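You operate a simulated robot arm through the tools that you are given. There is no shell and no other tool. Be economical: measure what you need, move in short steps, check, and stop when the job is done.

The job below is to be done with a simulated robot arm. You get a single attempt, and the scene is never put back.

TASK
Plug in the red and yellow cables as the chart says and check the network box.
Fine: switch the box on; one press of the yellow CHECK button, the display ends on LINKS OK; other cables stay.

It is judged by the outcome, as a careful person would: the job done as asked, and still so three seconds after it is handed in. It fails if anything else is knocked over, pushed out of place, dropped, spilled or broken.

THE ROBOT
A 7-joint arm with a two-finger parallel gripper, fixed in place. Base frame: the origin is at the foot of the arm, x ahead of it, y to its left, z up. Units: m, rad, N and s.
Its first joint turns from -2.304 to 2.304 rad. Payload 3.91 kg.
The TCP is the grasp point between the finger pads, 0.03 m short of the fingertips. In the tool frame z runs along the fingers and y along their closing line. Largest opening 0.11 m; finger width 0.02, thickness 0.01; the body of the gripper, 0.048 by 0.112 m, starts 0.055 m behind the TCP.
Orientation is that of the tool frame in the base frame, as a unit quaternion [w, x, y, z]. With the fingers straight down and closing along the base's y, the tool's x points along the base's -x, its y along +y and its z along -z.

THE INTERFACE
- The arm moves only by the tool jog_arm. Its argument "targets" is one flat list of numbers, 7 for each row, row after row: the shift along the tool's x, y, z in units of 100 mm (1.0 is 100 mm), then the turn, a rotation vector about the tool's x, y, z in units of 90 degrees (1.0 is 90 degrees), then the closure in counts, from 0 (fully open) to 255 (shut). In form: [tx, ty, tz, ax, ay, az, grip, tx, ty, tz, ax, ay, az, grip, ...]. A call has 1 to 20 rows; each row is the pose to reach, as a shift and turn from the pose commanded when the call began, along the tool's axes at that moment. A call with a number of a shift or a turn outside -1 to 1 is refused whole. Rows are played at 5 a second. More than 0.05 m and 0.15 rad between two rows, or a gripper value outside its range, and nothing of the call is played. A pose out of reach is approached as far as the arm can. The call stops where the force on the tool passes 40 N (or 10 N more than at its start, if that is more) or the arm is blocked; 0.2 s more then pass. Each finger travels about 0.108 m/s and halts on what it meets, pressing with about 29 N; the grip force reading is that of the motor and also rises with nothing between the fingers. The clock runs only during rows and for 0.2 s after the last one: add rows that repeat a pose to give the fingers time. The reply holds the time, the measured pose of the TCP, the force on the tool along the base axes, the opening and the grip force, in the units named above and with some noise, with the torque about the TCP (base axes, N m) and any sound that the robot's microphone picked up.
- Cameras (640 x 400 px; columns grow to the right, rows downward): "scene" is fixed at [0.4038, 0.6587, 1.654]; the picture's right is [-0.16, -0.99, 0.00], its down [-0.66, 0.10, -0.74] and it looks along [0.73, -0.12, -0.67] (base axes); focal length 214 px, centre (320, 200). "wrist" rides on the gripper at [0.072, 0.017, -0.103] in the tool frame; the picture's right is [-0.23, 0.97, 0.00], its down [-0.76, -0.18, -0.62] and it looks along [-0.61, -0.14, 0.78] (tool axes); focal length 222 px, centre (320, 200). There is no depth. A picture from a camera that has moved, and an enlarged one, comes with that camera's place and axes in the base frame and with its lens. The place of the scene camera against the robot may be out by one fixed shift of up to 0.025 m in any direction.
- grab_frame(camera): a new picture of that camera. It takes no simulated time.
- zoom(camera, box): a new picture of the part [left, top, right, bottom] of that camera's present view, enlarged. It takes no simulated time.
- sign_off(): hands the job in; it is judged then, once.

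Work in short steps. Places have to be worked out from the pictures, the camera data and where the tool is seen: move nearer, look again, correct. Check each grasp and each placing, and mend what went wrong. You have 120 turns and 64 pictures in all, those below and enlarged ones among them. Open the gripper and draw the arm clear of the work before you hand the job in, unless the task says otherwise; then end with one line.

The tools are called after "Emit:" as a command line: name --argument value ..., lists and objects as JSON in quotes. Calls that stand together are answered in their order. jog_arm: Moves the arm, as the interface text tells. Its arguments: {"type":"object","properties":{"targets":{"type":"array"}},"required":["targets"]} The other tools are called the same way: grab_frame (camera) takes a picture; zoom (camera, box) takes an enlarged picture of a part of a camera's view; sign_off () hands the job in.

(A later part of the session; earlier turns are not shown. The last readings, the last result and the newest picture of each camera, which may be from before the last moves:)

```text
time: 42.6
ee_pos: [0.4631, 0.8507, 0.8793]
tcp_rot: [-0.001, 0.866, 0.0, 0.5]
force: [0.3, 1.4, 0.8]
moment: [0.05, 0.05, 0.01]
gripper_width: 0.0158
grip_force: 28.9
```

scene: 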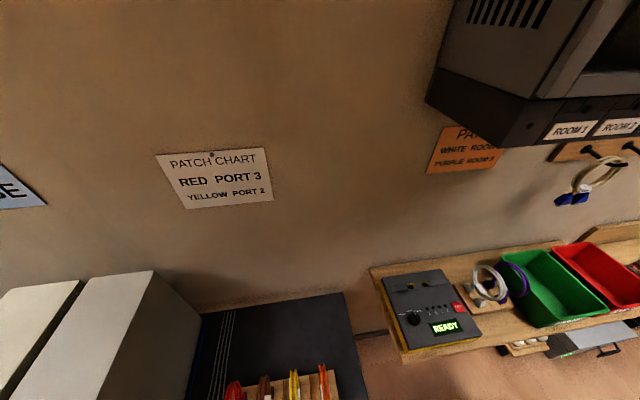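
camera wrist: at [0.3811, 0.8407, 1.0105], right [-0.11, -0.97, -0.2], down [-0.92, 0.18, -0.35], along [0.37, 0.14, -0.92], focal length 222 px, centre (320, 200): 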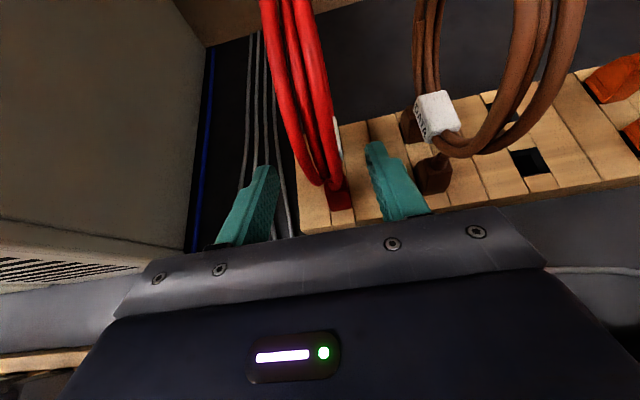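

Load is gone at y=0.851. Lift straight up 100 mm.

Emit:
jog_arm --targets '[0.087, 0, -0.05, 0, 0, 0, 255, 0.173, 0, -0.1, 0, 0, 0, 255, 0.35, 0, -0.2, 0, 0, 0, 255, 0.6, 0, -0.35, 0, 0, 0, 255, 0.866, 0, -0.5, 0, 0, 0, 255, 0.866, 0, -0.5, 0, 0, 0, 255]'

Emit:
grab_frame --camera "wrist"

```text
time: 44.0
ee_pos: [0.4635, 0.8503, 0.979]
tcp_rot: [-0.001, 0.866, 0.001, 0.499]
force: [0.8, 0.4, -1.2]
moment: [0.02, 0.02, 0.02]
gripper_width: 0.0157
grip_force: 28.7
```

```text
27 pictures are left
camera wrist: at [0.409, 0.835, 1.0951], right [-0.11, -0.97, -0.2], down [-0.92, 0.18, -0.35], along [0.37, 0.14, -0.92], focal length 222 px, centre (320, 200)
```

wrist: 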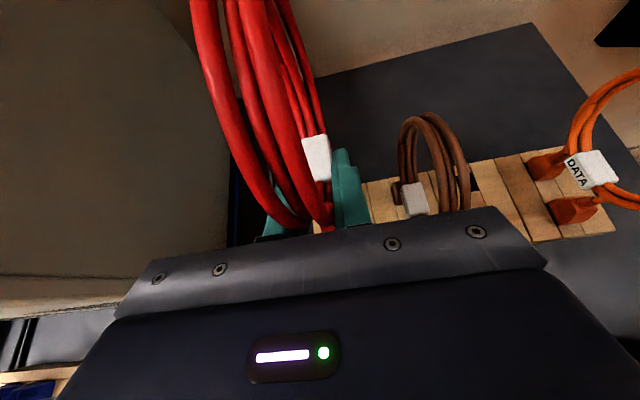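

Red is firmly held. I raise to z≈1.10 so that the plugs pass above the yellow and brown rings, and then carry it over to port 3 (target TCP ≈ (0.254, 0.701)).

Emit:
jog_arm --targets '[0.3, 0, -0.17, 0, 0, 0, 255, 0.6, 0, -0.35, 0, 0, 0, 255, 0.866, 0, -0.5, 0, 0, 0, 255, 0.866, 0, -0.5, 0, 0, 0, 255]'

Emit:
jog_arm --targets '[0.173, 0, -0.1, 0, 0, 0, 255, 0.05, 0.25, -0.35, 0, 0, 0, 255, -0.08, 0.45, -0.6, 0, 0, 0, 255, -0.2, 0.6, -0.8, 0, 0, 0, 255, -0.327, 0.75, -0.966, 0, 0, 0, 255, -0.327, 0.75, -0.966, 0, 0, 0, 255]'

Emit:
jog_arm --targets '[-0.14, 0.19, -0.24, 0, 0, 0, 255, -0.28, 0.38, -0.48, 0, 0, 0, 255, -0.42, 0.57, -0.72, 0, 0, 0, 255, -0.545, 0.745, -0.944, 0, 0, 0, 255, -0.545, 0.745, -0.944, 0, 0, 0, 255]'

Emit:
grab_frame --camera "wrist"

```text
time: 45.0
ee_pos: [0.4624, 0.8514, 1.0808]
tcp_rot: [0.0, 0.866, 0.0, 0.5]
force: [-0.2, -0.4, -1.3]
moment: [0.01, 0.02, 0.04]
gripper_width: 0.0158
grip_force: 28.5
```

```text
time: 46.4
ee_pos: [0.3634, 0.7773, 1.0992]
tcp_rot: [0.0, 0.866, 0.0, 0.499]
force: [0.4, -0.9, -1.5]
moment: [0.0, 0.01, 0.01]
gripper_width: 0.0158
grip_force: 29.2
```

```text
time: 47.6
ee_pos: [0.2526, 0.7009, 1.1001]
tcp_rot: [0.0, 0.866, 0.0, 0.499]
force: [0.1, 0.6, -1.1]
moment: [0.02, 0.0, 0.02]
gripper_width: 0.0157
grip_force: 29.1
```

```text
26 pictures are left
camera wrist: at [0.1993, 0.6855, 1.2155], right [-0.11, -0.97, -0.2], down [-0.92, 0.18, -0.35], along [0.37, 0.14, -0.92], focal length 222 px, centre (320, 200)
```

wrist: 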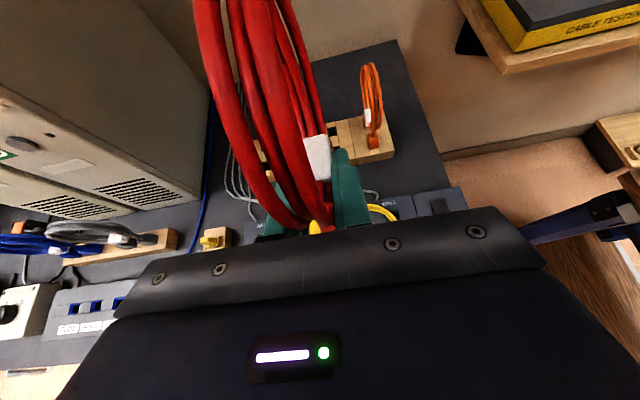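

Above port 3. Descend straight to z≈0.94, then check.

Emit:
jog_arm --targets '[-0.29, 0, 0.167, 0, 0, 0, 255, -0.58, 0, 0.33, 0, 0, 0, 255, -0.866, 0, 0.5, 0, 0, 0, 255, -0.866, 0, 0.5, 0, 0, 0, 255]'

Emit:
jog_arm --targets '[-0.26, 0, 0.15, 0, 0, 0, 255, -0.52, 0, 0.3, 0, 0, 0, 255, -0.52, 0, 0.3, 0, 0, 0, 255]'

Emit:
zoom --camera "wrist" --box '[200, 60, 520, 260]'

```text
time: 48.6
ee_pos: [0.253, 0.7023, 1.0004]
tcp_rot: [-0.001, 0.867, 0.0, 0.499]
force: [0.3, 0.4, -1.0]
moment: [0.02, -0.02, 0.0]
gripper_width: 0.0156
grip_force: 29.2
```

```text
time: 49.4
ee_pos: [0.2531, 0.7013, 0.9403]
tcp_rot: [0.0, 0.866, 0.0, 0.499]
force: [0.8, 0.6, -1.1]
moment: [0.0, 0.03, 0.0]
gripper_width: 0.0158
grip_force: 29.4
```

```text
2.00 times, centred on (360, 160) of wrist
camera zoom: at [0.1988, 0.6858, 1.0553], right [-0.11, -0.97, -0.2], down [-0.92, 0.18, -0.35], along [0.37, 0.14, -0.92], focal length 444 px, centre (240, 280)
```

zoom: 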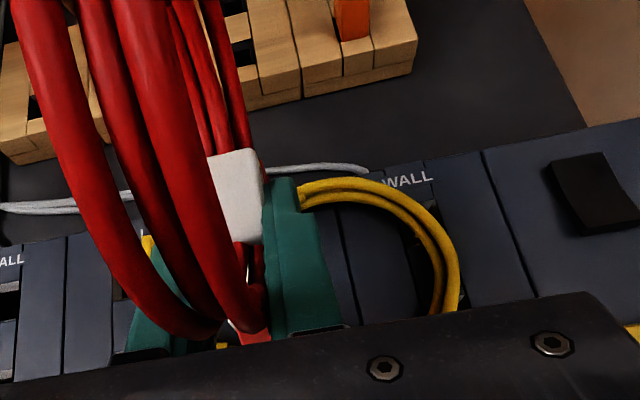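

Problem: a yellow ring appears to be leaning over to the −y side, across port 3/4, so I must not lower red onto it. I go back up and retreat to look at the yellow cable.

Emit:
jog_arm --targets '[0.29, 0, -0.167, 0, 0, 0, 255, 0.58, 0, -0.33, 0, 0, 0, 255, 0.866, 0, -0.5, 0, 0, 0, 255, 0.866, 0, -0.5, 0, 0, 0, 255]'

Emit:
jog_arm --targets '[-0.1, 0, -0.3, 0, 0, 0, 255, -0.3, 0, -0.6, 0, 0, 0, 255, -0.5, 0, -0.9, 0, 0, 0, 255, -0.5, 0, -0.9, 0, 0, 0, 255]'

Emit:
grab_frame --camera "wrist"

```text
time: 50.4
ee_pos: [0.2539, 0.7007, 1.0409]
tcp_rot: [0.001, 0.866, 0.0, 0.5]
force: [-0.1, 0.6, -1.6]
moment: [0.01, 0.04, -0.04]
gripper_width: 0.0156
grip_force: 28.8
```

```text
time: 51.4
ee_pos: [0.1513, 0.702, 1.0422]
tcp_rot: [0.0, 0.866, 0.0, 0.499]
force: [-0.1, 0.4, -0.7]
moment: [-0.01, 0.02, 0.03]
gripper_width: 0.0156
grip_force: 28.8
```

```text
24 pictures are left
camera wrist: at [0.0972, 0.6867, 1.1576], right [-0.11, -0.97, -0.2], down [-0.92, 0.18, -0.35], along [0.37, 0.14, -0.92], focal length 222 px, centre (320, 200)
```

wrist: 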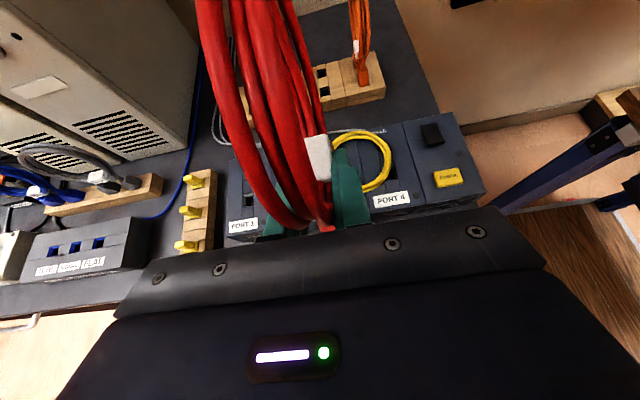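

The yellow ring is lying over ports 3–4. I shift 100 mm in +y to see its plugs unobstructed.

Emit:
jog_arm --targets '[0, -0.33, 0, 0, 0, 0, 255, 0, -0.66, 0, 0, 0, 0, 255, 0, -1, 0, 0, 0, 0, 255, 0, -1, 0, 0, 0, 0, 255]'

Emit:
zoom --camera "wrist" --box '[300, 60, 540, 220]'

```text
time: 52.4
ee_pos: [0.1503, 0.8034, 1.0417]
tcp_rot: [0.0, 0.866, 0.001, 0.5]
force: [0.3, -0.5, 0.2]
moment: [0.04, -0.01, -0.03]
gripper_width: 0.0157
grip_force: 29.1
```

```text
2.50 times, centred on (420, 140) of wrist
camera zoom: at [0.096, 0.7868, 1.1569], right [-0.11, -0.97, -0.2], down [-0.92, 0.18, -0.35], along [0.37, 0.14, -0.92], focal length 555 px, centre (70, 350)
```

zoom: 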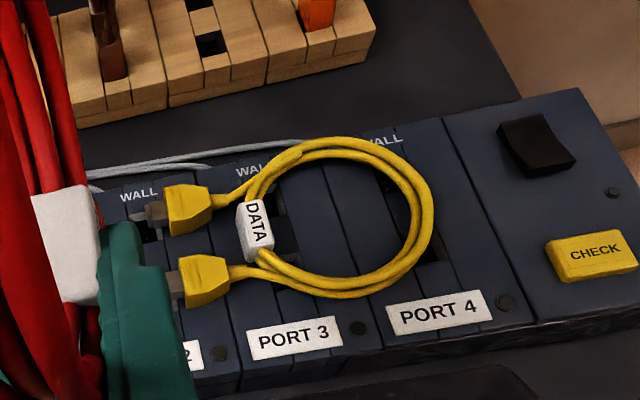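

The yellow cable had been fully out and is lying across ports 2–4. It was upright until my arm reached past it for red, so the arm link likely knocked it. New order: park red in the vacated rack slot (y≈0.701), shift yellow aside, do red first, then yellow. I carry red back up and over the rack.

Emit:
jog_arm --targets '[0.2, 0, 0.05, 0, 0, 0, 255, 0.5, 0.1, 0.13, 0, 0, 0, 255, 0.82, 0.3, 0.22, 0, 0, 0, 255, 0.82, 0.5, 0.22, 0, 0, 0, 255, 0.82, 0.5, 0.22, 0, 0, 0, 255]'

Emit:
jog_arm --targets '[0.17, 0.17, 0.29, 0, 0, 0, 255, 0.33, 0.35, 0.58, 0, 0, 0, 255, 0.5, 0.53, 0.866, 0, 0, 0, 255, 0.5, 0.53, 0.866, 0, 0, 0, 255]'

Emit:
jog_arm --targets '[0.17, 0, 0.29, 0, 0, 0, 255, 0.33, 0, 0.58, 0, 0, 0, 255, 0.5, 0, 0.866, 0, 0, 0, 255, 0.5, 0, 0.866, 0, 0, 0, 255]'

```text
time: 53.6
ee_pos: [0.2102, 0.7505, 1.1036]
tcp_rot: [0.001, 0.866, -0.001, 0.499]
force: [-0.3, 0.3, -0.2]
moment: [0.0, 0.04, 0.0]
gripper_width: 0.0157
grip_force: 29.0
```

```text
time: 54.6
ee_pos: [0.3117, 0.6975, 1.103]
tcp_rot: [0.001, 0.867, -0.001, 0.499]
force: [-0.1, 0.3, -0.1]
moment: [-0.02, 0.04, -0.01]
gripper_width: 0.0154
grip_force: 28.6
```

```text
time: 55.6
ee_pos: [0.4121, 0.6995, 1.1009]
tcp_rot: [0.0, 0.866, 0.0, 0.5]
force: [-0.4, -0.3, -1.1]
moment: [0.01, 0.02, -0.01]
gripper_width: 0.0158
grip_force: 28.7
```

Positioned near the slot; complete the x move and descend toward it.

Emit:
jog_arm --targets '[0.13, -0.01, 0.223, 0, 0, 0, 255, 0.258, -0.015, 0.446, 0, 0, 0, 255, 0, -0.015, 0.596, 0, 0, 0, 255, -0.26, -0.015, 0.746, 0, 0, 0, 255, -0.435, -0.015, 0.846, 0, 0, 0, 255, -0.435, -0.015, 0.846, 0, 0, 0, 255]'

Emit:
jog_arm --targets '[-0.26, 0, 0.15, 0, 0, 0, 255, -0.52, 0, 0.3, 0, 0, 0, 255, -0.866, 0, 0.5, 0, 0, 0, 255, -0.866, 0, 0.5, 0, 0, 0, 255]'

Emit:
grab_frame --camera "wrist"

```text
time: 57.0
ee_pos: [0.4628, 0.7003, 1.0213]
tcp_rot: [-0.001, 0.867, 0.001, 0.499]
force: [0.2, -0.2, -1.2]
moment: [-0.02, 0.04, -0.02]
gripper_width: 0.0156
grip_force: 29.1
```

```text
time: 58.0
ee_pos: [0.4635, 0.7007, 0.9205]
tcp_rot: [0.001, 0.866, -0.001, 0.5]
force: [-0.7, -0.1, -1.1]
moment: [0.01, 0.01, 0.02]
gripper_width: 0.0157
grip_force: 29.3
```

```text
22 pictures are left
camera wrist: at [0.4081, 0.6843, 1.0365], right [-0.11, -0.97, -0.2], down [-0.92, 0.18, -0.35], along [0.37, 0.14, -0.92], focal length 222 px, centre (320, 200)
```

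wrist: 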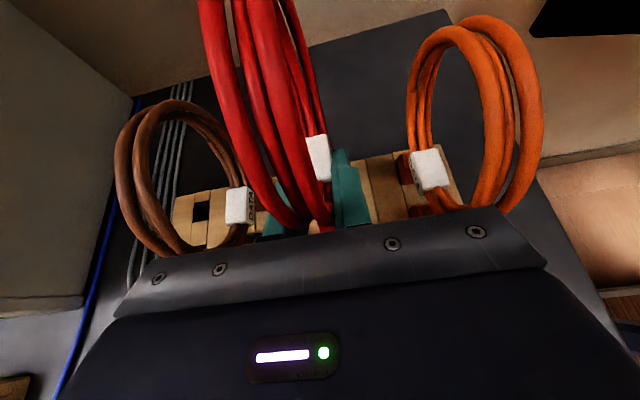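

Clear of brown and orange. Lower 40 mm slowly into the slot.

Emit:
jog_arm --targets '[-0.1, 0, 0.06, 0, 0, 0, 255, -0.2, 0, 0.115, 0, 0, 0, 255, -0.25, 0, 0.145, 0, 0, 0, 255, -0.3, 0, 0.173, 0, 0, 0, 255, -0.346, 0, 0.2, 0, 0, 0, 255, -0.346, 0, 0.2, 0, 0, 0, 255]'

```text
time: 59.4
ee_pos: [0.4618, 0.6999, 0.8806]
tcp_rot: [-0.001, 0.867, 0.001, 0.499]
force: [0.2, 0.9, -1.0]
moment: [-0.04, 0.0, -0.01]
gripper_width: 0.0154
grip_force: 28.7
```

It went in with no force, same height as the original slot. Release and withdraw.

Emit:
jog_arm --targets '[0, 0, 0, 0, 0, 0, 180, 0, 0, 0, 0, 0, 0, 116, 0, 0, 0, 0, 0, 0, 116, 0, 0, -0.3, 0, 0, 0, 116, 0, 0, -0.6, 0, 0, 0, 116, 0, 0, -1, 0, 0, 0, 116, 0, 0, -1, 0, 0, 0, 116]'

Emit:
jog_arm --targets '[0.3, 0, -0.17, 0, 0, 0, 116, 0.6, 0, -0.35, 0, 0, 0, 116, 0.9, 0, -0.52, 0, 0, 0, 80, 0.9, 0, -0.52, 0, 0, 0, 40]'

Emit:
grab_frame --camera "wrist"

```text
time: 61.0
ee_pos: [0.3737, 0.7009, 0.9322]
tcp_rot: [0.0, 0.866, 0.0, 0.5]
force: [0.5, 0.8, -0.7]
moment: [0.02, -0.01, 0.0]
gripper_width: 0.0599
grip_force: 0.2
```

```text
time: 62.0
ee_pos: [0.376, 0.7014, 1.0355]
tcp_rot: [-0.001, 0.867, 0.001, 0.499]
force: [0.1, -0.7, -0.4]
moment: [0.0, 0.0, 0.02]
gripper_width: 0.0927
grip_force: 0.0
```

```text
21 pictures are left
camera wrist: at [0.3215, 0.6852, 1.1512], right [-0.11, -0.97, -0.2], down [-0.92, 0.18, -0.35], along [0.37, 0.14, -0.92], focal length 222 px, centre (320, 200)
```

wrist: 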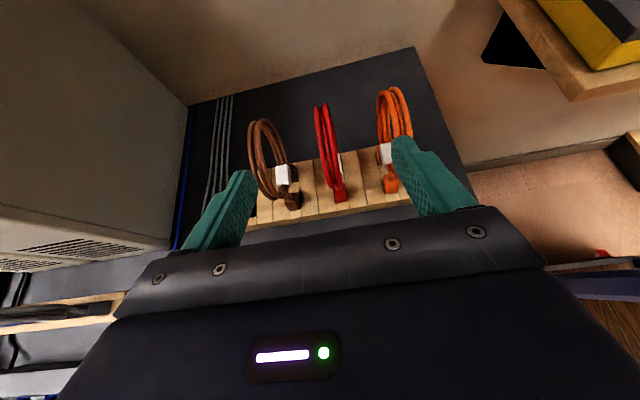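

Red stands properly in the slot. Now I un-tilt to vertical and turn the tool so the fingers close along x, heading to above the yellow plugs (centre ≈ (0.270, 0.748)).

Emit:
jog_arm --targets '[-0.03, -0.07, -0.14, 0, -0.09, 0, 30, -0.06, -0.14, -0.28, 0, -0.18, 0, 30, -0.09, -0.2, -0.42, 0, -0.27, 0, 30, -0.12, -0.27, -0.56, 0, -0.36, 0, 30, -0.15, -0.33, -0.7, 0, -0.45, 0, 30, -0.2, -0.4, -0.84, 0, -0.54, 0, 30, -0.23, -0.47, -0.98, 0, -0.62, 0, 30, -0.24, -0.5, -1, 0, -0.667, 0, 30, -0.24, -0.5, -1, 0, -0.667, 0, 30]'

Emit:
jog_arm --targets '[0, 0, 0, 0, 0, 0.09, 30, 0, 0, 0, 0, 0, 0.18, 30, 0, 0, 0, 0, 0, 0.27, 30, 0, 0, 0, 0, 0, 0.36, 30, 0, 0, 0, 0, 0, 0.45, 30, 0, 0, 0, 0, 0, 0.54, 30, 0, 0, 0, 0, 0, 0.63, 30, 0, 0, 0, 0, 0, 0.72, 30, 0, 0, 0, 0, 0, 0.81, 30, 0, 0, 0, 0, 0, 0.9, 30, 0, 0, 0, 0, 0, 1, 30, 0, 0, 0, 0, 0, 1, 30]'

Emit:
grab_frame --camera "wrist"

```text
time: 64.0
ee_pos: [0.277, 0.7502, 1.0649]
tcp_rot: [0.0, 1.0, 0.0, -0.001]
force: [-0.5, 0.5, -0.6]
moment: [0.01, 0.02, 0.02]
gripper_width: 0.097
grip_force: 0.1
```

```text
refused: row 11 steps farther than a row can; nothing moved
```

```text
20 pictures are left
camera wrist: at [0.349, 0.7351, 1.169], right [-0.23, -0.97, 0.0], down [-0.76, 0.18, 0.63], along [-0.61, 0.14, -0.78], focal length 222 px, centre (320, 200)
```

wrist: 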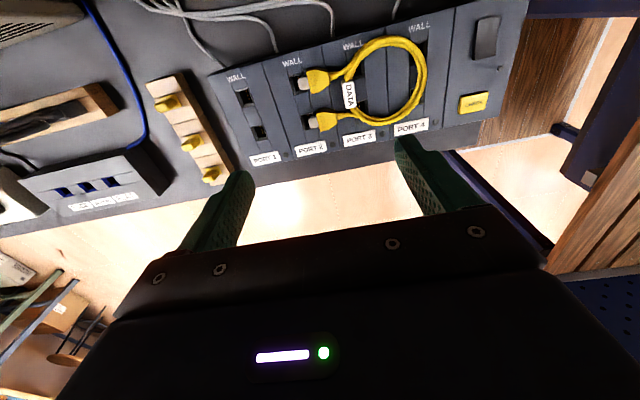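

Clear view: plugs at ≈(0.242, 0.755) and (0.292, 0.750). Repeat the 90° turn with legal steps.

Emit:
jog_arm --targets '[0, 0, 0, 0, 0, 0.09, 30, 0, 0, 0, 0, 0, 0.18, 30, 0, 0, 0, 0, 0, 0.27, 30, 0, 0, 0, 0, 0, 0.36, 30, 0, 0, 0, 0, 0, 0.45, 30, 0, 0, 0, 0, 0, 0.54, 30, 0, 0, 0, 0, 0, 0.63, 30, 0, 0, 0, 0, 0, 0.72, 30, 0, 0, 0, 0, 0, 0.81, 30, 0, 0, 0, 0, 0, 0.9, 30, 0, 0, 0, 0, 0, 0.95, 30, 0, 0, 0, 0, 0, 1, 30, 0, 0, 0, 0, 0, 1, 30]'

Emit:
zoom --camera "wrist" --box '[200, 40, 480, 215]'

```text
time: 66.8
ee_pos: [0.2763, 0.7509, 1.0641]
tcp_rot: [-0.001, -0.706, 0.708, 0.001]
force: [0.9, 0.7, -1.2]
moment: [-0.02, 0.01, 0.01]
gripper_width: 0.097
grip_force: 0.1
```

```text
2.29 times, centred on (340, 128) of wrist
camera zoom: at [0.2593, 0.679, 1.1693], right [-0.97, 0.23, 0.0], down [0.18, 0.76, 0.62], along [0.14, 0.61, -0.78], focal length 508 px, centre (274, 366)
```

zoom: 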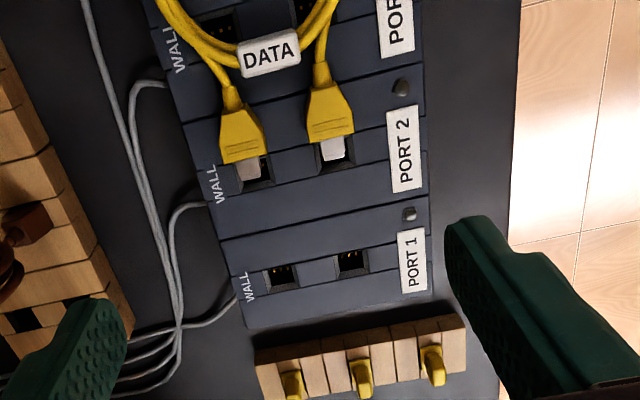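

Tongues are ~10 mm long and both plugs lie at y≈0.754, x≈0.243/0.296. I descend vertically with the fingers straddling both plug bodies.

Emit:
jog_arm --targets '[-0.05, 0.067, 0.35, 0, 0, 0, 30, -0.05, 0.067, 0.7, 0, 0, 0, 30, -0.05, 0.067, 1, 0, 0, 0, 30, -0.05, 0.067, 1, 0, 0, 0, 30]'

Emit:
zoom --camera "wrist" --box '[160, 0, 480, 215]'

```text
time: 67.8
ee_pos: [0.2688, 0.7552, 0.9638]
tcp_rot: [0.001, 0.707, -0.707, 0.0]
force: [0.1, -0.1, 1.6]
moment: [-0.01, 0.0, 0.01]
gripper_width: 0.0968
grip_force: 0.0
```

```text
1.86 times, centred on (320, 108) of wrist
camera zoom: at [0.2517, 0.6836, 1.0689], right [-0.97, 0.23, 0.0], down [0.18, 0.76, 0.62], along [0.14, 0.61, -0.78], focal length 413 px, centre (320, 372)
```

zoom: 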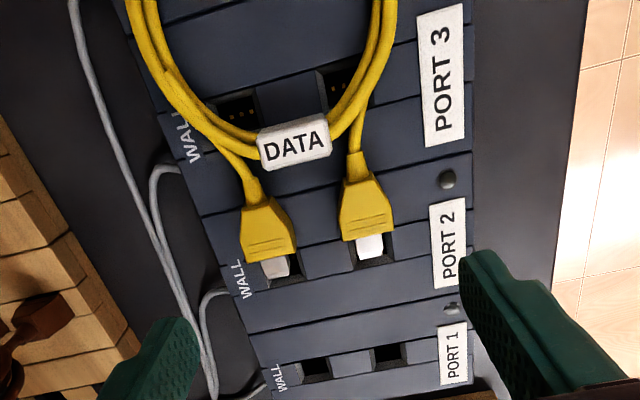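

Aligned over both plugs. Descend to tip height just above the box face and close on the plug bodies.

Emit:
jog_arm --targets '[0, 0, 0.25, 0, 0, 0, 30, 0, 0, 0.5, 0, 0, 0, 30, 0, 0, 0.7, 0, 0, 0, 30, 0, 0, 0.79, 0, 0, 0, 30, 0, 0, 0.79, 0, 0, 0, 60, 0, 0, 0.79, 0, 0, 0, 100, 0, 0, 0.79, 0, 0, 0, 140, 0, 0, 0.79, 0, 0, 0, 255, 0, 0, 0.79, 0, 0, 0, 255]'

```text
time: 69.8
ee_pos: [0.2696, 0.7557, 0.8873]
tcp_rot: [0.001, 0.707, -0.707, -0.001]
force: [-0.2, 0.1, 1.0]
moment: [0.07, -0.02, 0.0]
gripper_width: 0.0751
grip_force: 28.8
```

Gripped both plugs at 75 mm. Lift 30 mm, carry 112 mm in +y, keeping it flat.

Emit:
jog_arm --targets '[0, 0, -0.15, 0, 0, 0, 255, 0, 0, -0.3, 0, 0, 0, 255, -0.3, 0, -0.3, 0, 0, 0, 255, -0.6, 0, -0.3, 0, 0, 0, 255, -1, 0, -0.3, 0, 0, 0, 255, -1, 0, -0.3, 0, 0, 0, 255]'

Emit:
grab_frame --camera "wrist"

```text
time: 71.2
ee_pos: [0.2706, 0.855, 0.9154]
tcp_rot: [0.0, 0.707, -0.707, 0.0]
force: [-0.3, 0.7, -0.9]
moment: [0.05, 0.01, 0.0]
gripper_width: 0.0752
grip_force: 29.5
```

```text
17 pictures are left
camera wrist: at [0.2529, 0.7834, 1.0205], right [-0.97, 0.23, 0.0], down [0.18, 0.76, 0.62], along [0.14, 0.61, -0.78], focal length 222 px, centre (320, 200)
```

wrist: 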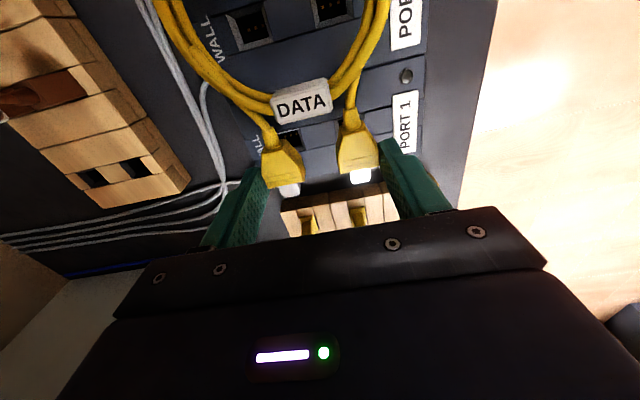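

Rigid, flat grip. Move 10 mm more in +y, lower it onto the box over port 1 and release.

Emit:
jog_arm --targets '[-0.1, 0, 0, 0, 0, 0, 255, -0.1, 0, 0.14, 0, 0, 0, 255, -0.1, 0, 0.22, 0, 0, 0, 255, -0.1, 0, 0.27, 0, 0, 0, 255, -0.1, 0, 0.27, 0, 0, 0, 255]'

Emit:
jog_arm --targets '[0, 0, 0, 0, 0, 0, 70, 0, 0, 0, 0, 0, 0, 40, 0, 0, 0, 0, 0, 0, 30, 0, 0, -0.4, 0, 0, 0, 30, 0, 0, -0.8, 0, 0, 0, 30, 0, 0, -1, 0, 0, 0, 30]'

Emit:
grab_frame --camera "wrist"

```text
time: 72.4
ee_pos: [0.2703, 0.8652, 0.8895]
tcp_rot: [-0.001, -0.707, 0.707, 0.001]
force: [0.3, -0.1, -0.4]
moment: [0.03, -0.01, 0.03]
gripper_width: 0.0753
grip_force: 29.2
```

```text
time: 73.8
ee_pos: [0.2699, 0.865, 0.9882]
tcp_rot: [0.0, -0.707, 0.707, 0.001]
force: [-0.2, 0.3, 0.2]
moment: [0.0, -0.04, 0.03]
gripper_width: 0.0974
grip_force: 0.0
```

```text
16 pictures are left
camera wrist: at [0.2527, 0.7939, 1.093], right [-0.97, 0.23, 0.0], down [0.18, 0.76, 0.62], along [0.14, 0.61, -0.78], focal length 222 px, centre (320, 200)
```

wrist: 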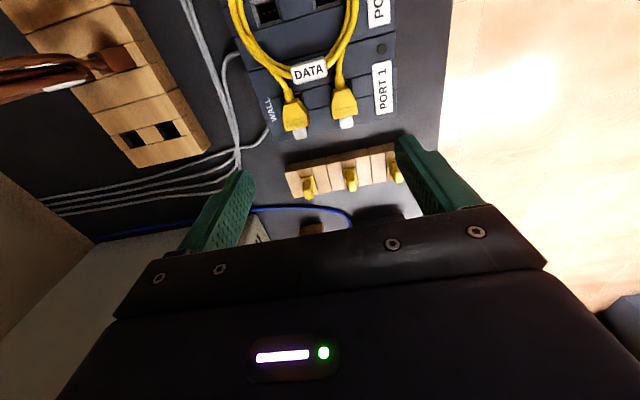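

Yellow now lies clear of port 3. Go up, turn back, and return to tilted pose for the red cable in the y≈0.70 slot.

Emit:
jog_arm --targets '[0, 0, -0.4, 0, 0, -0.045, 30, 0, 0, -0.8, 0, 0, -0.09, 40, 0.1, 0, -1, 0, 0, -0.18, 60, 0.2, 0, -1, 0, 0, -0.27, 80, 0.3, 0, -1, 0, 0, -0.36, 100, 0.4, 0, -1, 0, 0, -0.45, 116, 0.5, 0, -1, 0, 0, -0.54, 116, 0.6, 0, -1, 0, 0, -0.63, 116, 0.7, 0, -1, 0, 0, -0.72, 116, 0.8, 0, -1, 0, 0, -0.81, 116, 0.9, 0, -1, 0, 0, -0.9, 116, 1, 0, -1, 0, 0, -0.95, 116, 1, 0, -1, 0, 0, -1, 116, 1, 0, -1, 0, 0, -1, 116]'

Emit:
jog_arm --targets '[0, 0.1, 0, 0, 0.09, 0, 116, 0, 0.2, 0, 0, 0.18, 0, 116, 0.05, 0.3, 0, 0, 0.27, 0, 116, 0.1, 0.4, 0, 0, 0.36, 0, 116, 0.15, 0.5, 0, 0, 0.45, 0, 116, 0.2, 0.65, 0, 0, 0.54, 0, 116, 0.25, 0.65, 0, 0, 0.62, 0, 116, 0.3, 0.65, 0, 0, 0.667, 0, 116, 0.3, 0.65, 0, 0, 0.667, 0, 116]'

```text
time: 76.8
ee_pos: [0.2714, 0.7655, 1.0891]
tcp_rot: [0.0, 1.0, 0.0, -0.001]
force: [-0.6, 0.4, -0.5]
moment: [0.03, -0.03, 0.02]
gripper_width: 0.0601
grip_force: 0.0
```

```text
time: 78.8
ee_pos: [0.3011, 0.7, 1.0894]
tcp_rot: [-0.001, 0.866, 0.0, 0.5]
force: [-0.1, 0.6, 0.1]
moment: [-0.03, -0.03, 0.0]
gripper_width: 0.0601
grip_force: 0.1
```

Tilted pose reached at y=0.700. Descend to the approach line and advance toward red's tag.

Emit:
jog_arm --targets '[-0.33, 0, 0.33, 0, 0, 0, 116, -0.66, 0, 0.66, 0, 0, 0, 116, -0.99, 0, 1, 0, 0, 0, 116, -0.99, 0, 1, 0, 0, 0, 116]'

Emit:
jog_arm --targets '[0, 0, 0.3, 0, 0, 0, 116, 0, 0, 0.6, 0, 0, 0, 116, 0, 0, 0.8, 0, 0, 0, 116, 0, 0, 1, 0, 0, 0, 116, 0, 0, 1, 0, 0, 0, 116]'

Emit:
grab_frame --camera "wrist"

```text
time: 79.8
ee_pos: [0.3368, 0.6995, 0.9546]
tcp_rot: [0.0, 0.866, 0.0, 0.499]
force: [0.0, 0.2, -0.8]
moment: [0.0, -0.01, 0.04]
gripper_width: 0.06
grip_force: 0.0
```

```text
time: 81.0
ee_pos: [0.4235, 0.699, 0.9038]
tcp_rot: [0.0, 0.866, 0.0, 0.5]
force: [0.0, 0.2, -0.5]
moment: [-0.01, 0.03, -0.01]
gripper_width: 0.0596
grip_force: 0.1
```

```text
15 pictures are left
camera wrist: at [0.3698, 0.6839, 1.0194], right [-0.11, -0.97, -0.2], down [-0.92, 0.18, -0.35], along [0.37, 0.14, -0.92], focal length 222 px, centre (320, 200)
```

wrist: 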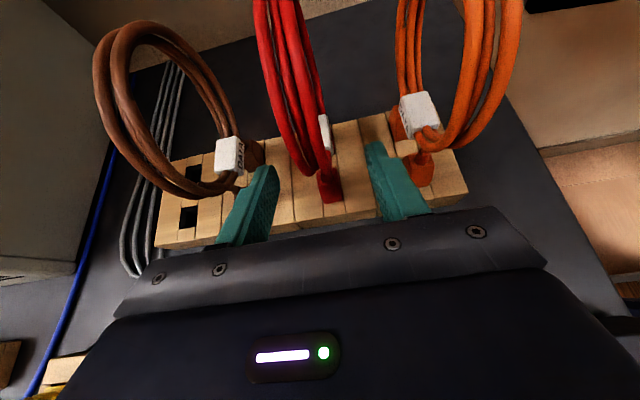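

Centred. Advance 48 mm and close on the tag.

Emit:
jog_arm --targets '[0, 0, 0.25, 0, 0, 0, 116, 0, 0, 0.48, 0, 0, 0, 116, 0, 0, 0.48, 0, 0, 0, 116, 0, 0, 0.48, 0, 0, 0, 180, 0, 0, 0.48, 0, 0, 0, 255, 0, 0, 0.48, 0, 0, 0, 255, 0, 0, 0.48, 0, 0, 0, 255]'

```text
time: 82.6
ee_pos: [0.4661, 0.7013, 0.8786]
tcp_rot: [0.0, 0.866, 0.0, 0.499]
force: [-0.1, -0.1, 0.5]
moment: [0.04, 0.03, 0.01]
gripper_width: 0.0158
grip_force: 28.6
```

Clean grip, no side load, at TCP ≈(0.465, 0.700). Lift 120 mm, then carry −209 mm in x to port 3.

Emit:
jog_arm --targets '[0.1, 0, -0.058, 0, 0, 0, 255, 0.3, 0, -0.17, 0, 0, 0, 255, 0.6, 0, -0.35, 0, 0, 0, 255, 0.95, 0, -0.548, 0, 0, 0, 255, 0.95, 0, -0.548, 0, 0, 0, 255]'

Emit:
jog_arm --targets '[-0.17, 0, -0.29, 0, 0, 0, 255, -0.33, 0, -0.58, 0, 0, 0, 255, -0.5, 0, -0.866, 0, 0, 0, 255, -0.5, 0, -0.866, 0, 0, 0, 255]'

Emit:
jog_arm --targets '[-0.18, 0, -0.315, 0, 0, 0, 255, -0.36, 0, -0.63, 0, 0, 0, 255, -0.545, 0, -0.944, 0, 0, 0, 255, -0.545, 0, -0.944, 0, 0, 0, 255]'

Emit:
grab_frame --camera "wrist"

```text
time: 83.8
ee_pos: [0.4658, 0.7002, 0.9885]
tcp_rot: [-0.001, 0.866, 0.001, 0.5]
force: [0.7, -0.2, -0.6]
moment: [0.03, 0.0, 0.03]
gripper_width: 0.0156
grip_force: 29.0
```

```text
time: 84.8
ee_pos: [0.3665, 0.7008, 0.9892]
tcp_rot: [0.0, 0.867, 0.0, 0.499]
force: [0.6, -0.5, -1.0]
moment: [-0.02, 0.03, 0.01]
gripper_width: 0.0156
grip_force: 28.8
```

```text
time: 85.8
ee_pos: [0.2565, 0.6994, 0.9891]
tcp_rot: [0.0, 0.866, 0.0, 0.5]
force: [0.6, 1.0, -1.1]
moment: [0.0, 0.02, -0.01]
gripper_width: 0.0157
grip_force: 28.5
```

```text
14 pictures are left
camera wrist: at [0.2017, 0.6847, 1.1042], right [-0.11, -0.97, -0.2], down [-0.92, 0.18, -0.35], along [0.37, 0.14, -0.92], focal length 222 px, centre (320, 200)
```

wrist: 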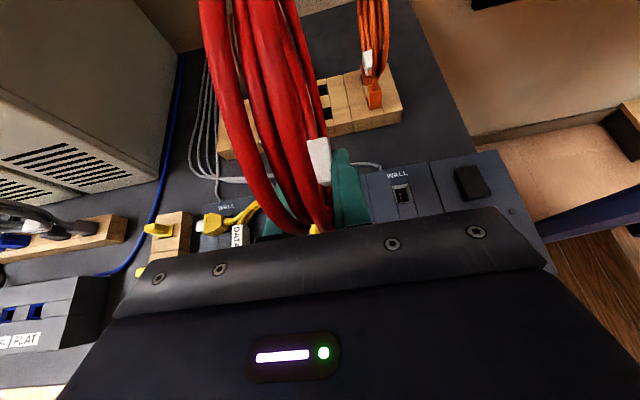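

Clear; the yellow ring edge is at y≈0.73. Descend to z≈0.917, then slowly further.

Emit:
jog_arm --targets '[-0.3, -0.01, 0.173, 0, 0, 0, 255, -0.624, -0.01, 0.36, 0, 0, 0, 255, -0.667, -0.01, 0.385, 0, 0, 0, 255, -0.71, -0.01, 0.41, 0, 0, 0, 255, -0.754, -0.01, 0.435, 0, 0, 0, 255, -0.754, -0.01, 0.435, 0, 0, 0, 255]'

```text
time: 87.2
ee_pos: [0.2556, 0.7019, 0.9029]
tcp_rot: [-0.001, 0.866, 0.001, 0.5]
force: [-9.9, 0.2, 0.0]
moment: [-0.03, 0.46, -0.06]
gripper_width: 0.0157
grip_force: 29.4
```

Same −x guiding force as before; ease 1.7 mm toward −x and continue down in 2 mm steps.

Emit:
jog_arm --targets '[-0.0085, 0, -0.0147, 0, 0, 0, 255, -0.026, 0, -0.005, 0, 0, 0, 255, -0.043, 0, 0.005, 0, 0, 0, 255, -0.043, 0, 0.005, 0, 0, 0, 255]'

```text
time: 88.2
ee_pos: [0.2555, 0.7008, 0.8988]
tcp_rot: [-0.001, 0.866, 0.0, 0.5]
force: [0.5, -2.1, 12.2]
moment: [-0.04, -0.01, -0.06]
gripper_width: 0.0155
grip_force: 28.6
```

Lateral load is gone, 12 N vertical at the expected seat height. Push 2 mm more to see if it is a hard stop.

Emit:
jog_arm --targets '[-0.009, 0, 0.005, 0, 0, 0, 255, -0.0173, 0, 0.01, 0, 0, 0, 255, -0.0173, 0, 0.01, 0, 0, 0, 255]'

```text
time: 89.0
ee_pos: [0.2542, 0.7004, 0.8981]
tcp_rot: [0.0, 0.866, -0.001, 0.499]
force: [1.8, -1.2, 25.2]
moment: [-0.01, 0.08, 0.03]
gripper_width: 0.0158
grip_force: 28.9
```

Stiff rise in force with almost no travel, so it is a hard stop: red is seated in port 3. Release and withdraw along the tool axis.

Emit:
jog_arm --targets '[0.017, 0, -0.01, 0, 0, 0, 255, 0.017, 0, -0.01, 0, 0, 0, 180, 0.017, 0, -0.01, 0, 0, 0, 130, 0.017, 0, -0.01, 0, 0, 0, 130, 0.017, 0, -0.3, 0, 0, 0, 130, 0.017, 0, -0.6, 0, 0, 0, 130, 0.017, 0, -1, 0, 0, 0, 130, 0.017, 0, -1, 0, 0, 0, 130]'

Emit:
zoom --camera "wrist" --box '[240, 50, 480, 200]'

```text
time: 90.8
ee_pos: [0.1691, 0.7004, 0.9483]
tcp_rot: [0.0, 0.866, 0.0, 0.499]
force: [-0.8, -0.1, -0.8]
moment: [0.02, 0.01, 0.03]
gripper_width: 0.054
grip_force: 0.1
```

```text
2.67 times, centred on (360, 125) of wrist
camera zoom: at [0.1152, 0.685, 1.0637], right [-0.11, -0.97, -0.2], down [-0.92, 0.18, -0.35], along [0.37, 0.14, -0.92], focal length 592 px, centre (213, 400)
```

zoom: 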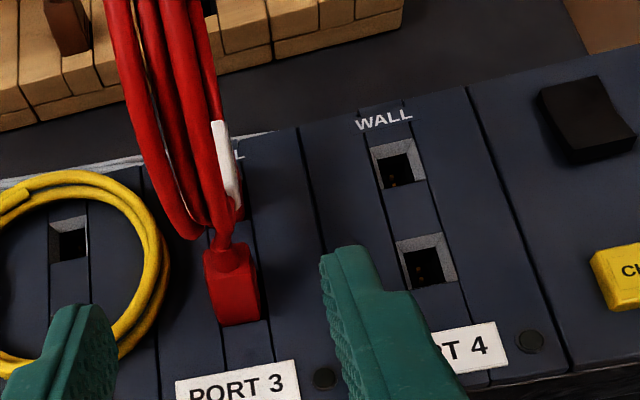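

Red sits in port 3 upright; yellow lies aside. Now go up, un-tilt, and turn so the fingers close along x; I'll also test the inward-tilted pose needed for standing yellow up.

Emit:
jog_arm --targets '[0.3, 0, -0.17, 0, 0, 0, 110, 0.6, 0, -0.34, 0, 0, 0, 80, 0.866, 0, -0.5, 0, 0, 0, 60, 0.866, -0.1, -0.5, 0, -0.09, 0, 30, 0.866, -0.25, -0.5, 0, -0.18, 0, 30, 0.866, -0.4, -0.5, 0, -0.27, 0, 30, 0.866, -0.55, -0.5, 0, -0.36, 0, 30, 0.866, -0.7, -0.5, 0, -0.45, 0, 30, 0.866, -0.85, -0.5, 0, -0.54, 0, 30, 0.866, -1, -0.5, 0, -0.62, 0, 30, 0.866, -1, -0.5, 0, -0.667, 0, 30, 0.866, -1, -0.5, 0, -0.667, 0, 30]'

Emit:
jog_arm --targets '[0.08, -0.03, 0, 0, 0, 0.09, 30, 0.16, -0.06, 0, 0, 0, 0.18, 30, 0.24, -0.09, 0, 0, 0, 0.27, 30, 0.32, -0.12, 0, 0, 0, 0.36, 30, 0.4, -0.15, 0, 0, 0, 0.45, 30, 0.5, -0.18, 0, 0, 0, 0.54, 30, 0.6, -0.21, 0, 0, 0, 0.63, 30, 0.7, -0.24, 0, 0, 0, 0.72, 30, 0.8, -0.27, 0, 0, 0, 0.81, 30, 0.9, -0.3, 0, 0, 0, 0.9, 30, 1, -0.3, 0, 0, 0, 0.95, 30, 1, -0.3, 0, 0, 0, 1, 30, 1, -0.3, 0, 0, 0, 1, 30]'

Emit:
jog_arm --targets '[0, 0, 0, 0, 0.09, 0, 30, 0, 0, 0, 0, 0.18, 0, 30, 0, 0, 0, 0, 0.27, 0, 30, 0, 0, 0, 0, 0.36, 0, 30, 0, 0, 0, 0, 0.45, 0, 30, 0, 0, 0, 0, 0.5, 0, 30, 0, 0, 0, 0, 0.5, 0, 30]'

```text
time: 93.4
ee_pos: [0.1688, 0.8013, 1.0479]
tcp_rot: [-0.001, 1.0, 0.0, -0.002]
force: [0.6, 0.5, -0.3]
moment: [0.0, -0.04, 0.0]
gripper_width: 0.0969
grip_force: 0.1
```

```text
time: 96.2
ee_pos: [0.2698, 0.8313, 1.0479]
tcp_rot: [0.001, 0.707, -0.707, 0.0]
force: [-0.7, -0.1, -0.7]
moment: [0.02, -0.03, 0.03]
gripper_width: 0.0971
grip_force: 0.0
```

```text
time: 97.8
ee_pos: [0.2502, 0.8107, 1.044]
tcp_rot: [0.198, 0.683, -0.672, 0.207]
force: [-0.2, 0.3, 0.0]
moment: [0.0, -0.01, -0.01]
gripper_width: 0.0971
grip_force: 0.1
out of reach, approached as far as the arm can: row 4, 5, 6, 7
```

The inward tilt only reaches ~33–35° here, and a direct outward-tilted pick would hit red's ring. Plan: re-lay yellow with its plugs pointing +x on the port-1/2 area, then re-pick it with a ~54° tilt from the −x side so it can be stood upright. First return to vertical and re-pick flat where I released it.

Emit:
jog_arm --targets '[0, 0, 0, 0, -0.05, 0, 30, 0, 0, 0, 0, -0.14, 0, 30, 0, 0, 0, 0, -0.23, 0, 30, 0, 0, 0, 0, -0.32, 0, 30, 0, 0, 0, 0, -0.41, 0, 30, 0, 0, 0, 0, -0.5, 0, 30, 0, 0, 0, 0, -0.5, 0, 30]'

```text
time: 99.4
ee_pos: [0.2488, 0.8119, 1.0429]
tcp_rot: [-0.075, 0.709, -0.697, -0.071]
force: [0.1, 0.8, -0.6]
moment: [-0.01, -0.03, 0.02]
gripper_width: 0.097
grip_force: 0.0
```

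The command base was the reached pose, so I'm now 12° over-tilted; correct the tilt and move above the yellow plugs.

Emit:
jog_arm --targets '[-0.17, -0.07, 0.036, 0, 0.05, 0, 30, -0.35, -0.14, 0.07, 0, 0.1, 0.005, 30, -0.52, -0.21, 0.109, 0, 0.132, 0.011, 30, -0.52, -0.21, 0.109, 0, 0.132, 0.011, 30]'

Emit:
zoom --camera "wrist" --box '[160, 0, 480, 215]'

```text
time: 100.4
ee_pos: [0.2683, 0.8663, 1.043]
tcp_rot: [0.001, -0.707, 0.707, -0.003]
force: [0.4, -0.2, 0.2]
moment: [0.02, -0.04, 0.0]
gripper_width: 0.0972
grip_force: 0.1
```

```text
1.86 times, centred on (320, 108) of wrist
camera zoom: at [0.2506, 0.7947, 1.1473], right [-0.97, 0.23, -0.01], down [0.17, 0.76, 0.62], along [0.15, 0.6, -0.78], focal length 413 px, centre (320, 372)
```

zoom: 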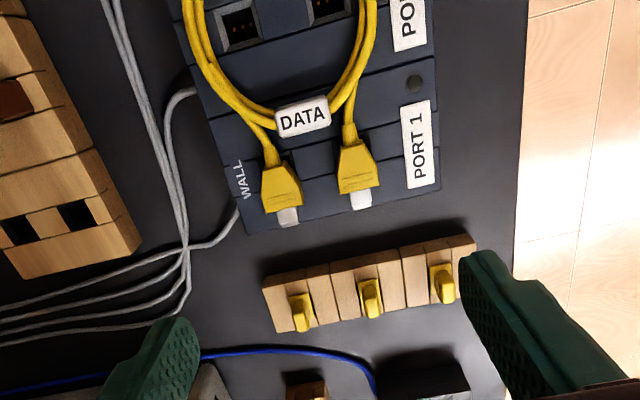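

Vertical again, right above. Descend and grip the plugs flat as before.

Emit:
jog_arm --targets '[0.01, -0.02, 0.35, 0, 0, 0, 30, 0.01, -0.02, 0.7, 0, 0, 0, 30, 0.01, -0.02, 1, 0, 0, 0, 30, 0.01, -0.02, 1, 0, 0, 0, 30]'

Emit:
jog_arm --targets '[0, 0, 0.3, 0, 0, 0, 30, 0, 0, 0.45, 0, 0, 0, 30, 0, 0, 0.54, 0, 0, 0, 30, 0, 0, 0.54, 0, 0, 0, 60, 0, 0, 0.54, 0, 0, 0, 100, 0, 0, 0.54, 0, 0, 0, 255, 0, 0, 0.54, 0, 0, 0, 255]'

```text
time: 101.4
ee_pos: [0.2702, 0.8636, 0.9422]
tcp_rot: [-0.001, 0.707, -0.707, 0.003]
force: [0.1, -0.3, 0.1]
moment: [-0.02, 0.03, -0.05]
gripper_width: 0.0971
grip_force: 0.0
```

```text
time: 103.0
ee_pos: [0.2724, 0.8644, 0.8887]
tcp_rot: [-0.001, 0.708, -0.707, 0.003]
force: [0.3, 0.6, 0.3]
moment: [0.0, 0.02, 0.01]
gripper_width: 0.0753
grip_force: 28.7
```

Gripped. Lift to z≈1.06 and rotate −90° about vertical so that the plugs point +x.

Emit:
jog_arm --targets '[0, 0, -0.3, 0, 0, 0, 255, 0, 0, -0.65, 0, 0, 0, 255, 0, 0, -1, 0, 0, 0, 255, 0, 0, -1, 0, 0, 0, 255]'

Emit:
jog_arm --targets '[0, 0, -0.4, 0, 0, 0.045, 255, 0, 0, -0.7, 0, 0, 0.09, 255, 0.02, -0.03, -0.7, 0, 0, 0.18, 255, 0.05, -0.06, -0.7, 0, 0, 0.27, 255, 0.08, -0.09, -0.7, 0, 0, 0.36, 255, 0.1, -0.12, -0.7, 0, 0, 0.45, 255, 0.13, -0.15, -0.7, 0, 0, 0.54, 255, 0.16, -0.18, -0.7, 0, 0, 0.63, 255, 0.19, -0.21, -0.7, 0, 0, 0.72, 255, 0.22, -0.24, -0.7, 0, 0, 0.81, 255, 0.24, -0.27, -0.7, 0, 0, 0.9, 255, 0.24, -0.28, -0.7, 0, 0, 0.95, 255, 0.24, -0.28, -0.7, 0, 0, 1, 255, 0.24, -0.28, -0.7, 0, 0, 1, 255]'

Emit:
grab_frame --camera "wrist"

```text
time: 104.0
ee_pos: [0.2723, 0.8642, 0.9888]
tcp_rot: [-0.001, 0.707, -0.707, 0.003]
force: [-0.1, -0.3, -0.8]
moment: [0.05, 0.0, 0.03]
gripper_width: 0.0751
grip_force: 29.1
```

```text
time: 107.0
ee_pos: [0.2992, 0.8403, 1.0593]
tcp_rot: [0.003, 0.001, 1.0, -0.001]
force: [-0.8, 0.1, -1.0]
moment: [-0.01, -0.02, -0.03]
gripper_width: 0.0753
grip_force: 29.2
```

```text
11 pictures are left
camera wrist: at [0.2254, 0.859, 1.1633], right [0.23, 0.97, 0.0], down [0.76, -0.18, 0.63], along [0.61, -0.14, -0.78], focal length 222 px, centre (320, 200)
```

wrist: 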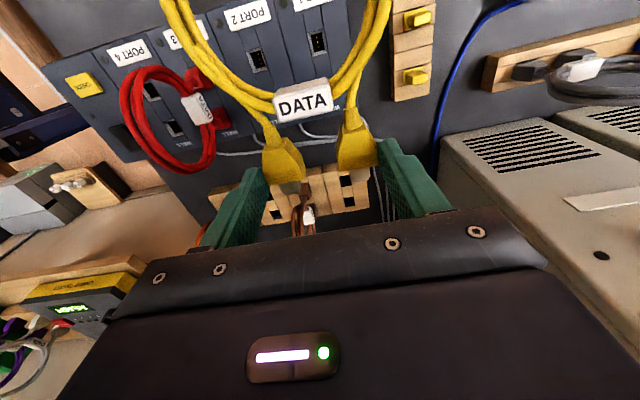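

Yellow held level with plugs pointing +x; red is upright in port 3. Lower to the box surface at y≈0.84 and release.

Emit:
jog_arm --targets '[0, 0, 0.35, 0, 0, 0, 255, 0, 0, 0.7, 0, 0, 0, 255, 0, 0, 1, 0, 0, 0, 255, 0, 0, 1, 0, 0, 0, 255]'

Emit:
jog_arm --targets '[0, 0, 0.3, 0, 0, 0, 255, 0, 0, 0.5, 0, 0, 0, 255, 0, 0, 0.6, 0, 0, 0, 255, 0, 0, 0.68, 0, 0, 0, 255, 0, 0, 0.7, 0, 0, 0, 255, 0, 0, 0.7, 0, 0, 0, 255]'

Emit:
jog_arm --targets '[0, 0, 0, 0, 0, 0, 70, 0, 0, 0, 0, 0, 0, 40, 0, 0, 0, 0, 0, 0, 40, 0, 0, -0.4, 0, 0, 0, 40, 0, 0, -0.8, 0, 0, 0, 40, 0, 0, -1, 0, 0, 0, 40]'

Emit:
grab_frame --camera "wrist"

```text
time: 108.0
ee_pos: [0.3, 0.8402, 0.9592]
tcp_rot: [0.002, 0.0, 1.0, -0.002]
force: [-1.0, -1.0, -1.1]
moment: [0.04, -0.07, 0.03]
gripper_width: 0.075
grip_force: 28.3
```

```text
time: 109.4
ee_pos: [0.3003, 0.8394, 0.8887]
tcp_rot: [0.002, 0.0, 1.0, -0.001]
force: [1.7, -0.8, 7.6]
moment: [0.01, 0.79, 0.02]
gripper_width: 0.0754
grip_force: 29.3
```

```text
time: 110.8
ee_pos: [0.2997, 0.8409, 0.9889]
tcp_rot: [0.003, 0.0, 1.0, -0.002]
force: [0.0, -0.4, -0.7]
moment: [-0.01, 0.01, -0.02]
gripper_width: 0.0925
grip_force: 0.0
```

```text
10 pictures are left
camera wrist: at [0.2256, 0.8588, 1.0933], right [0.23, 0.97, 0.0], down [0.76, -0.18, 0.63], along [0.61, -0.14, -0.78], focal length 222 px, centre (320, 200)
```

wrist: 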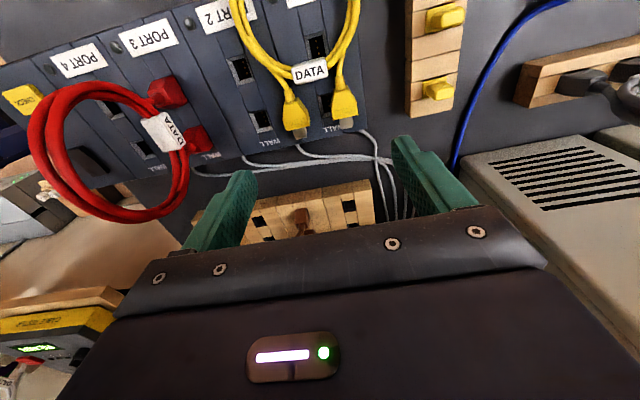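

Yellow lies flat with plugs at y≈0.818/0.869, x≈0.30; red is still upright. To keep the camera on the upper side during the re-pick, I try winding the tool the other way (−180° about vertical).

Emit:
jog_arm --targets '[0, 0, -0.3, 0, 0, 0.09, 40, 0, 0, -0.6, 0, 0, 0.18, 40, 0, 0, -0.6, 0, 0, 0.27, 40, 0, 0, -0.6, 0, 0, 0.36, 40, 0, 0, -0.6, 0, 0, 0.45, 40, 0, 0, -0.6, 0, 0, 0.54, 40, 0, 0, -0.6, 0, 0, 0.63, 40, 0, 0, -0.6, 0, 0, 0.72, 40, 0, 0, -0.6, 0, 0, 0.81, 40, 0, 0, -0.6, 0, 0, 0.9, 40, 0, 0, -0.6, 0, 0, 0.95, 40, 0, 0, -0.6, 0, 0, 1, 40, 0, 0, -0.6, 0, 0, 1, 40]'

Emit:
jog_arm --targets '[0, 0, 0, 0, 0, 0.09, 40, 0, 0, 0, 0, 0, 0.18, 40, 0, 0, 0, 0, 0, 0.27, 40, 0, 0, 0, 0, 0, 0.36, 40, 0, 0, 0, 0, 0, 0.45, 40, 0, 0, 0, 0, 0, 0.54, 40, 0, 0, 0, 0, 0, 0.63, 40, 0, 0, 0, 0, 0, 0.72, 40, 0, 0, 0, 0, 0, 0.81, 40, 0, 0, 0, 0, 0, 0.9, 40, 0, 0, 0, 0, 0, 0.95, 40, 0, 0, 0, 0, 0, 1, 40, 0, 0, 0, 0, 0, 1, 40]'

```text
time: 113.6
ee_pos: [0.2988, 0.8404, 1.0502]
tcp_rot: [0.003, 0.708, 0.707, 0.0]
force: [-0.4, -0.5, -0.6]
moment: [-0.01, 0.01, 0.02]
gripper_width: 0.0929
grip_force: 0.1
```

```text
time: 116.4
ee_pos: [0.3578, 0.5113, 1.1243]
tcp_rot: [0.01, 0.992, 0.124, 0.016]
force: [-0.2, 0.5, -3.6]
moment: [0.0, -0.05, -0.04]
gripper_width: 0.0925
grip_force: 0.1
out of reach, approached as far as the arm can: row 5, 6, 7, 8, 9, 10, 11, 12, 13
```

That winding hits a joint limit and drifted the arm (nothing was touched, tips at z≈1.09). I return to the earlier branch (tool x toward −x) in steps.

Emit:
jog_arm --targets '[0, 0, 0, 0, 0, -0.09, 40, 0, 0, 0, 0, 0, -0.18, 40, 0, 0, 0, 0, 0, -0.27, 40, 0, 0, 0, 0, 0, -0.36, 40, 0, 0, 0, 0, 0, -0.45, 40, 0, 0, 0, 0, 0, -0.54, 40, 0, 0, 0, 0, 0, -0.63, 40, 0, 0, 0, 0, 0, -0.72, 40, 0, 0, 0, 0, 0, -0.81, 40, 0, 0, 0, 0, 0, -0.9, 40, 0, 0, 0, 0, 0, -0.92, 40, 0, 0, 0, 0, 0, -0.92, 40]'

Emit:
jog_arm --targets '[0, 0, 0, 0, 0, -0.09, 40, 0, 0, 0, 0, 0, -0.18, 40, 0, 0, 0, 0, 0, -0.27, 40, 0, 0, 0, 0, 0, -0.36, 40, 0, 0, 0, 0, 0, -0.45, 40, 0, 0, 0, 0, 0, -0.54, 40, 0, 0, 0, 0, 0, -0.63, 40, 0, 0, 0, 0, 0, -0.72, 40, 0, 0, 0, 0, 0, -0.81, 40, 0, 0, 0, 0, 0, -0.9, 40, 0, 0, 0, 0, 0, -0.92, 40, 0, 0, 0, 0, 0, -0.92, 40]'

```text
time: 119.0
ee_pos: [0.3614, 0.5068, 1.1291]
tcp_rot: [0.016, 0.665, 0.747, 0.008]
force: [-0.4, 0.2, -0.1]
moment: [0.06, -0.01, 0.01]
gripper_width: 0.0926
grip_force: 0.1
```

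```text
time: 121.6
ee_pos: [0.361, 0.5068, 1.1301]
tcp_rot: [0.018, 0.004, 1.0, -0.005]
force: [0.9, -0.9, 0.8]
moment: [0.03, 0.0, 0.03]
gripper_width: 0.0929
grip_force: 0.0
```

Back on the proper branch with a 2° tilt error. Correct it and travel at z≈1.13 toward the yellow cable.

Emit:
jog_arm --targets '[0.2, 0.4, 0, -0.003, 0.012, -0.002, 40, 0.4, 0.8, 0, -0.006, 0.023, -0.005, 40, 0.5, 1, 0, -0.006, 0.023, -0.005, 40, 0.5, 1, 0, -0.006, 0.023, -0.005, 40]'

Emit:
jog_arm --targets '[0.2, 0.4, 0, 0, 0, 0, 40, 0.4, 0.8, 0, 0, 0, 0, 40, 0.5, 1, 0, 0, 0, 0, 40, 0.5, 1, 0, 0, 0, 0, 40]'

Emit:
jog_arm --targets '[0.06, 0.17, 0, 0, -0.09, 0, 40, 0.12, 0.34, 0, 0, -0.18, 0, 40, 0.18, 0.5, 0, 0, -0.27, 0, 40, 0.24, 0.7, 0, 0, -0.36, 0, 40, 0.3, 0.9, 0, 0, -0.45, 0, 40, 0.35, 1, 0, 0, -0.53, 0, 40, 0.35, 1, 0, 0, -0.556, 0, 40, 0.35, 1, 0, 0, -0.556, 0, 40]'

```text
time: 122.6
ee_pos: [0.3127, 0.6076, 1.1279]
tcp_rot: [0.0, -0.001, 1.0, 0.0]
force: [0.2, 0.3, -0.7]
moment: [-0.01, -0.01, 0.01]
gripper_width: 0.0928
grip_force: 0.0
```

```text
time: 123.6
ee_pos: [0.2624, 0.7076, 1.127]
tcp_rot: [-0.001, -0.001, 1.0, -0.001]
force: [-0.2, 0.1, -0.2]
moment: [-0.02, 0.0, -0.01]
gripper_width: 0.0926
grip_force: 0.1
```

```text
time: 125.4
ee_pos: [0.228, 0.8074, 1.1279]
tcp_rot: [0.422, 0.0, 0.907, 0.0]
force: [0.7, -0.1, 0.5]
moment: [-0.01, -0.02, -0.02]
gripper_width: 0.0927
grip_force: 0.0
```

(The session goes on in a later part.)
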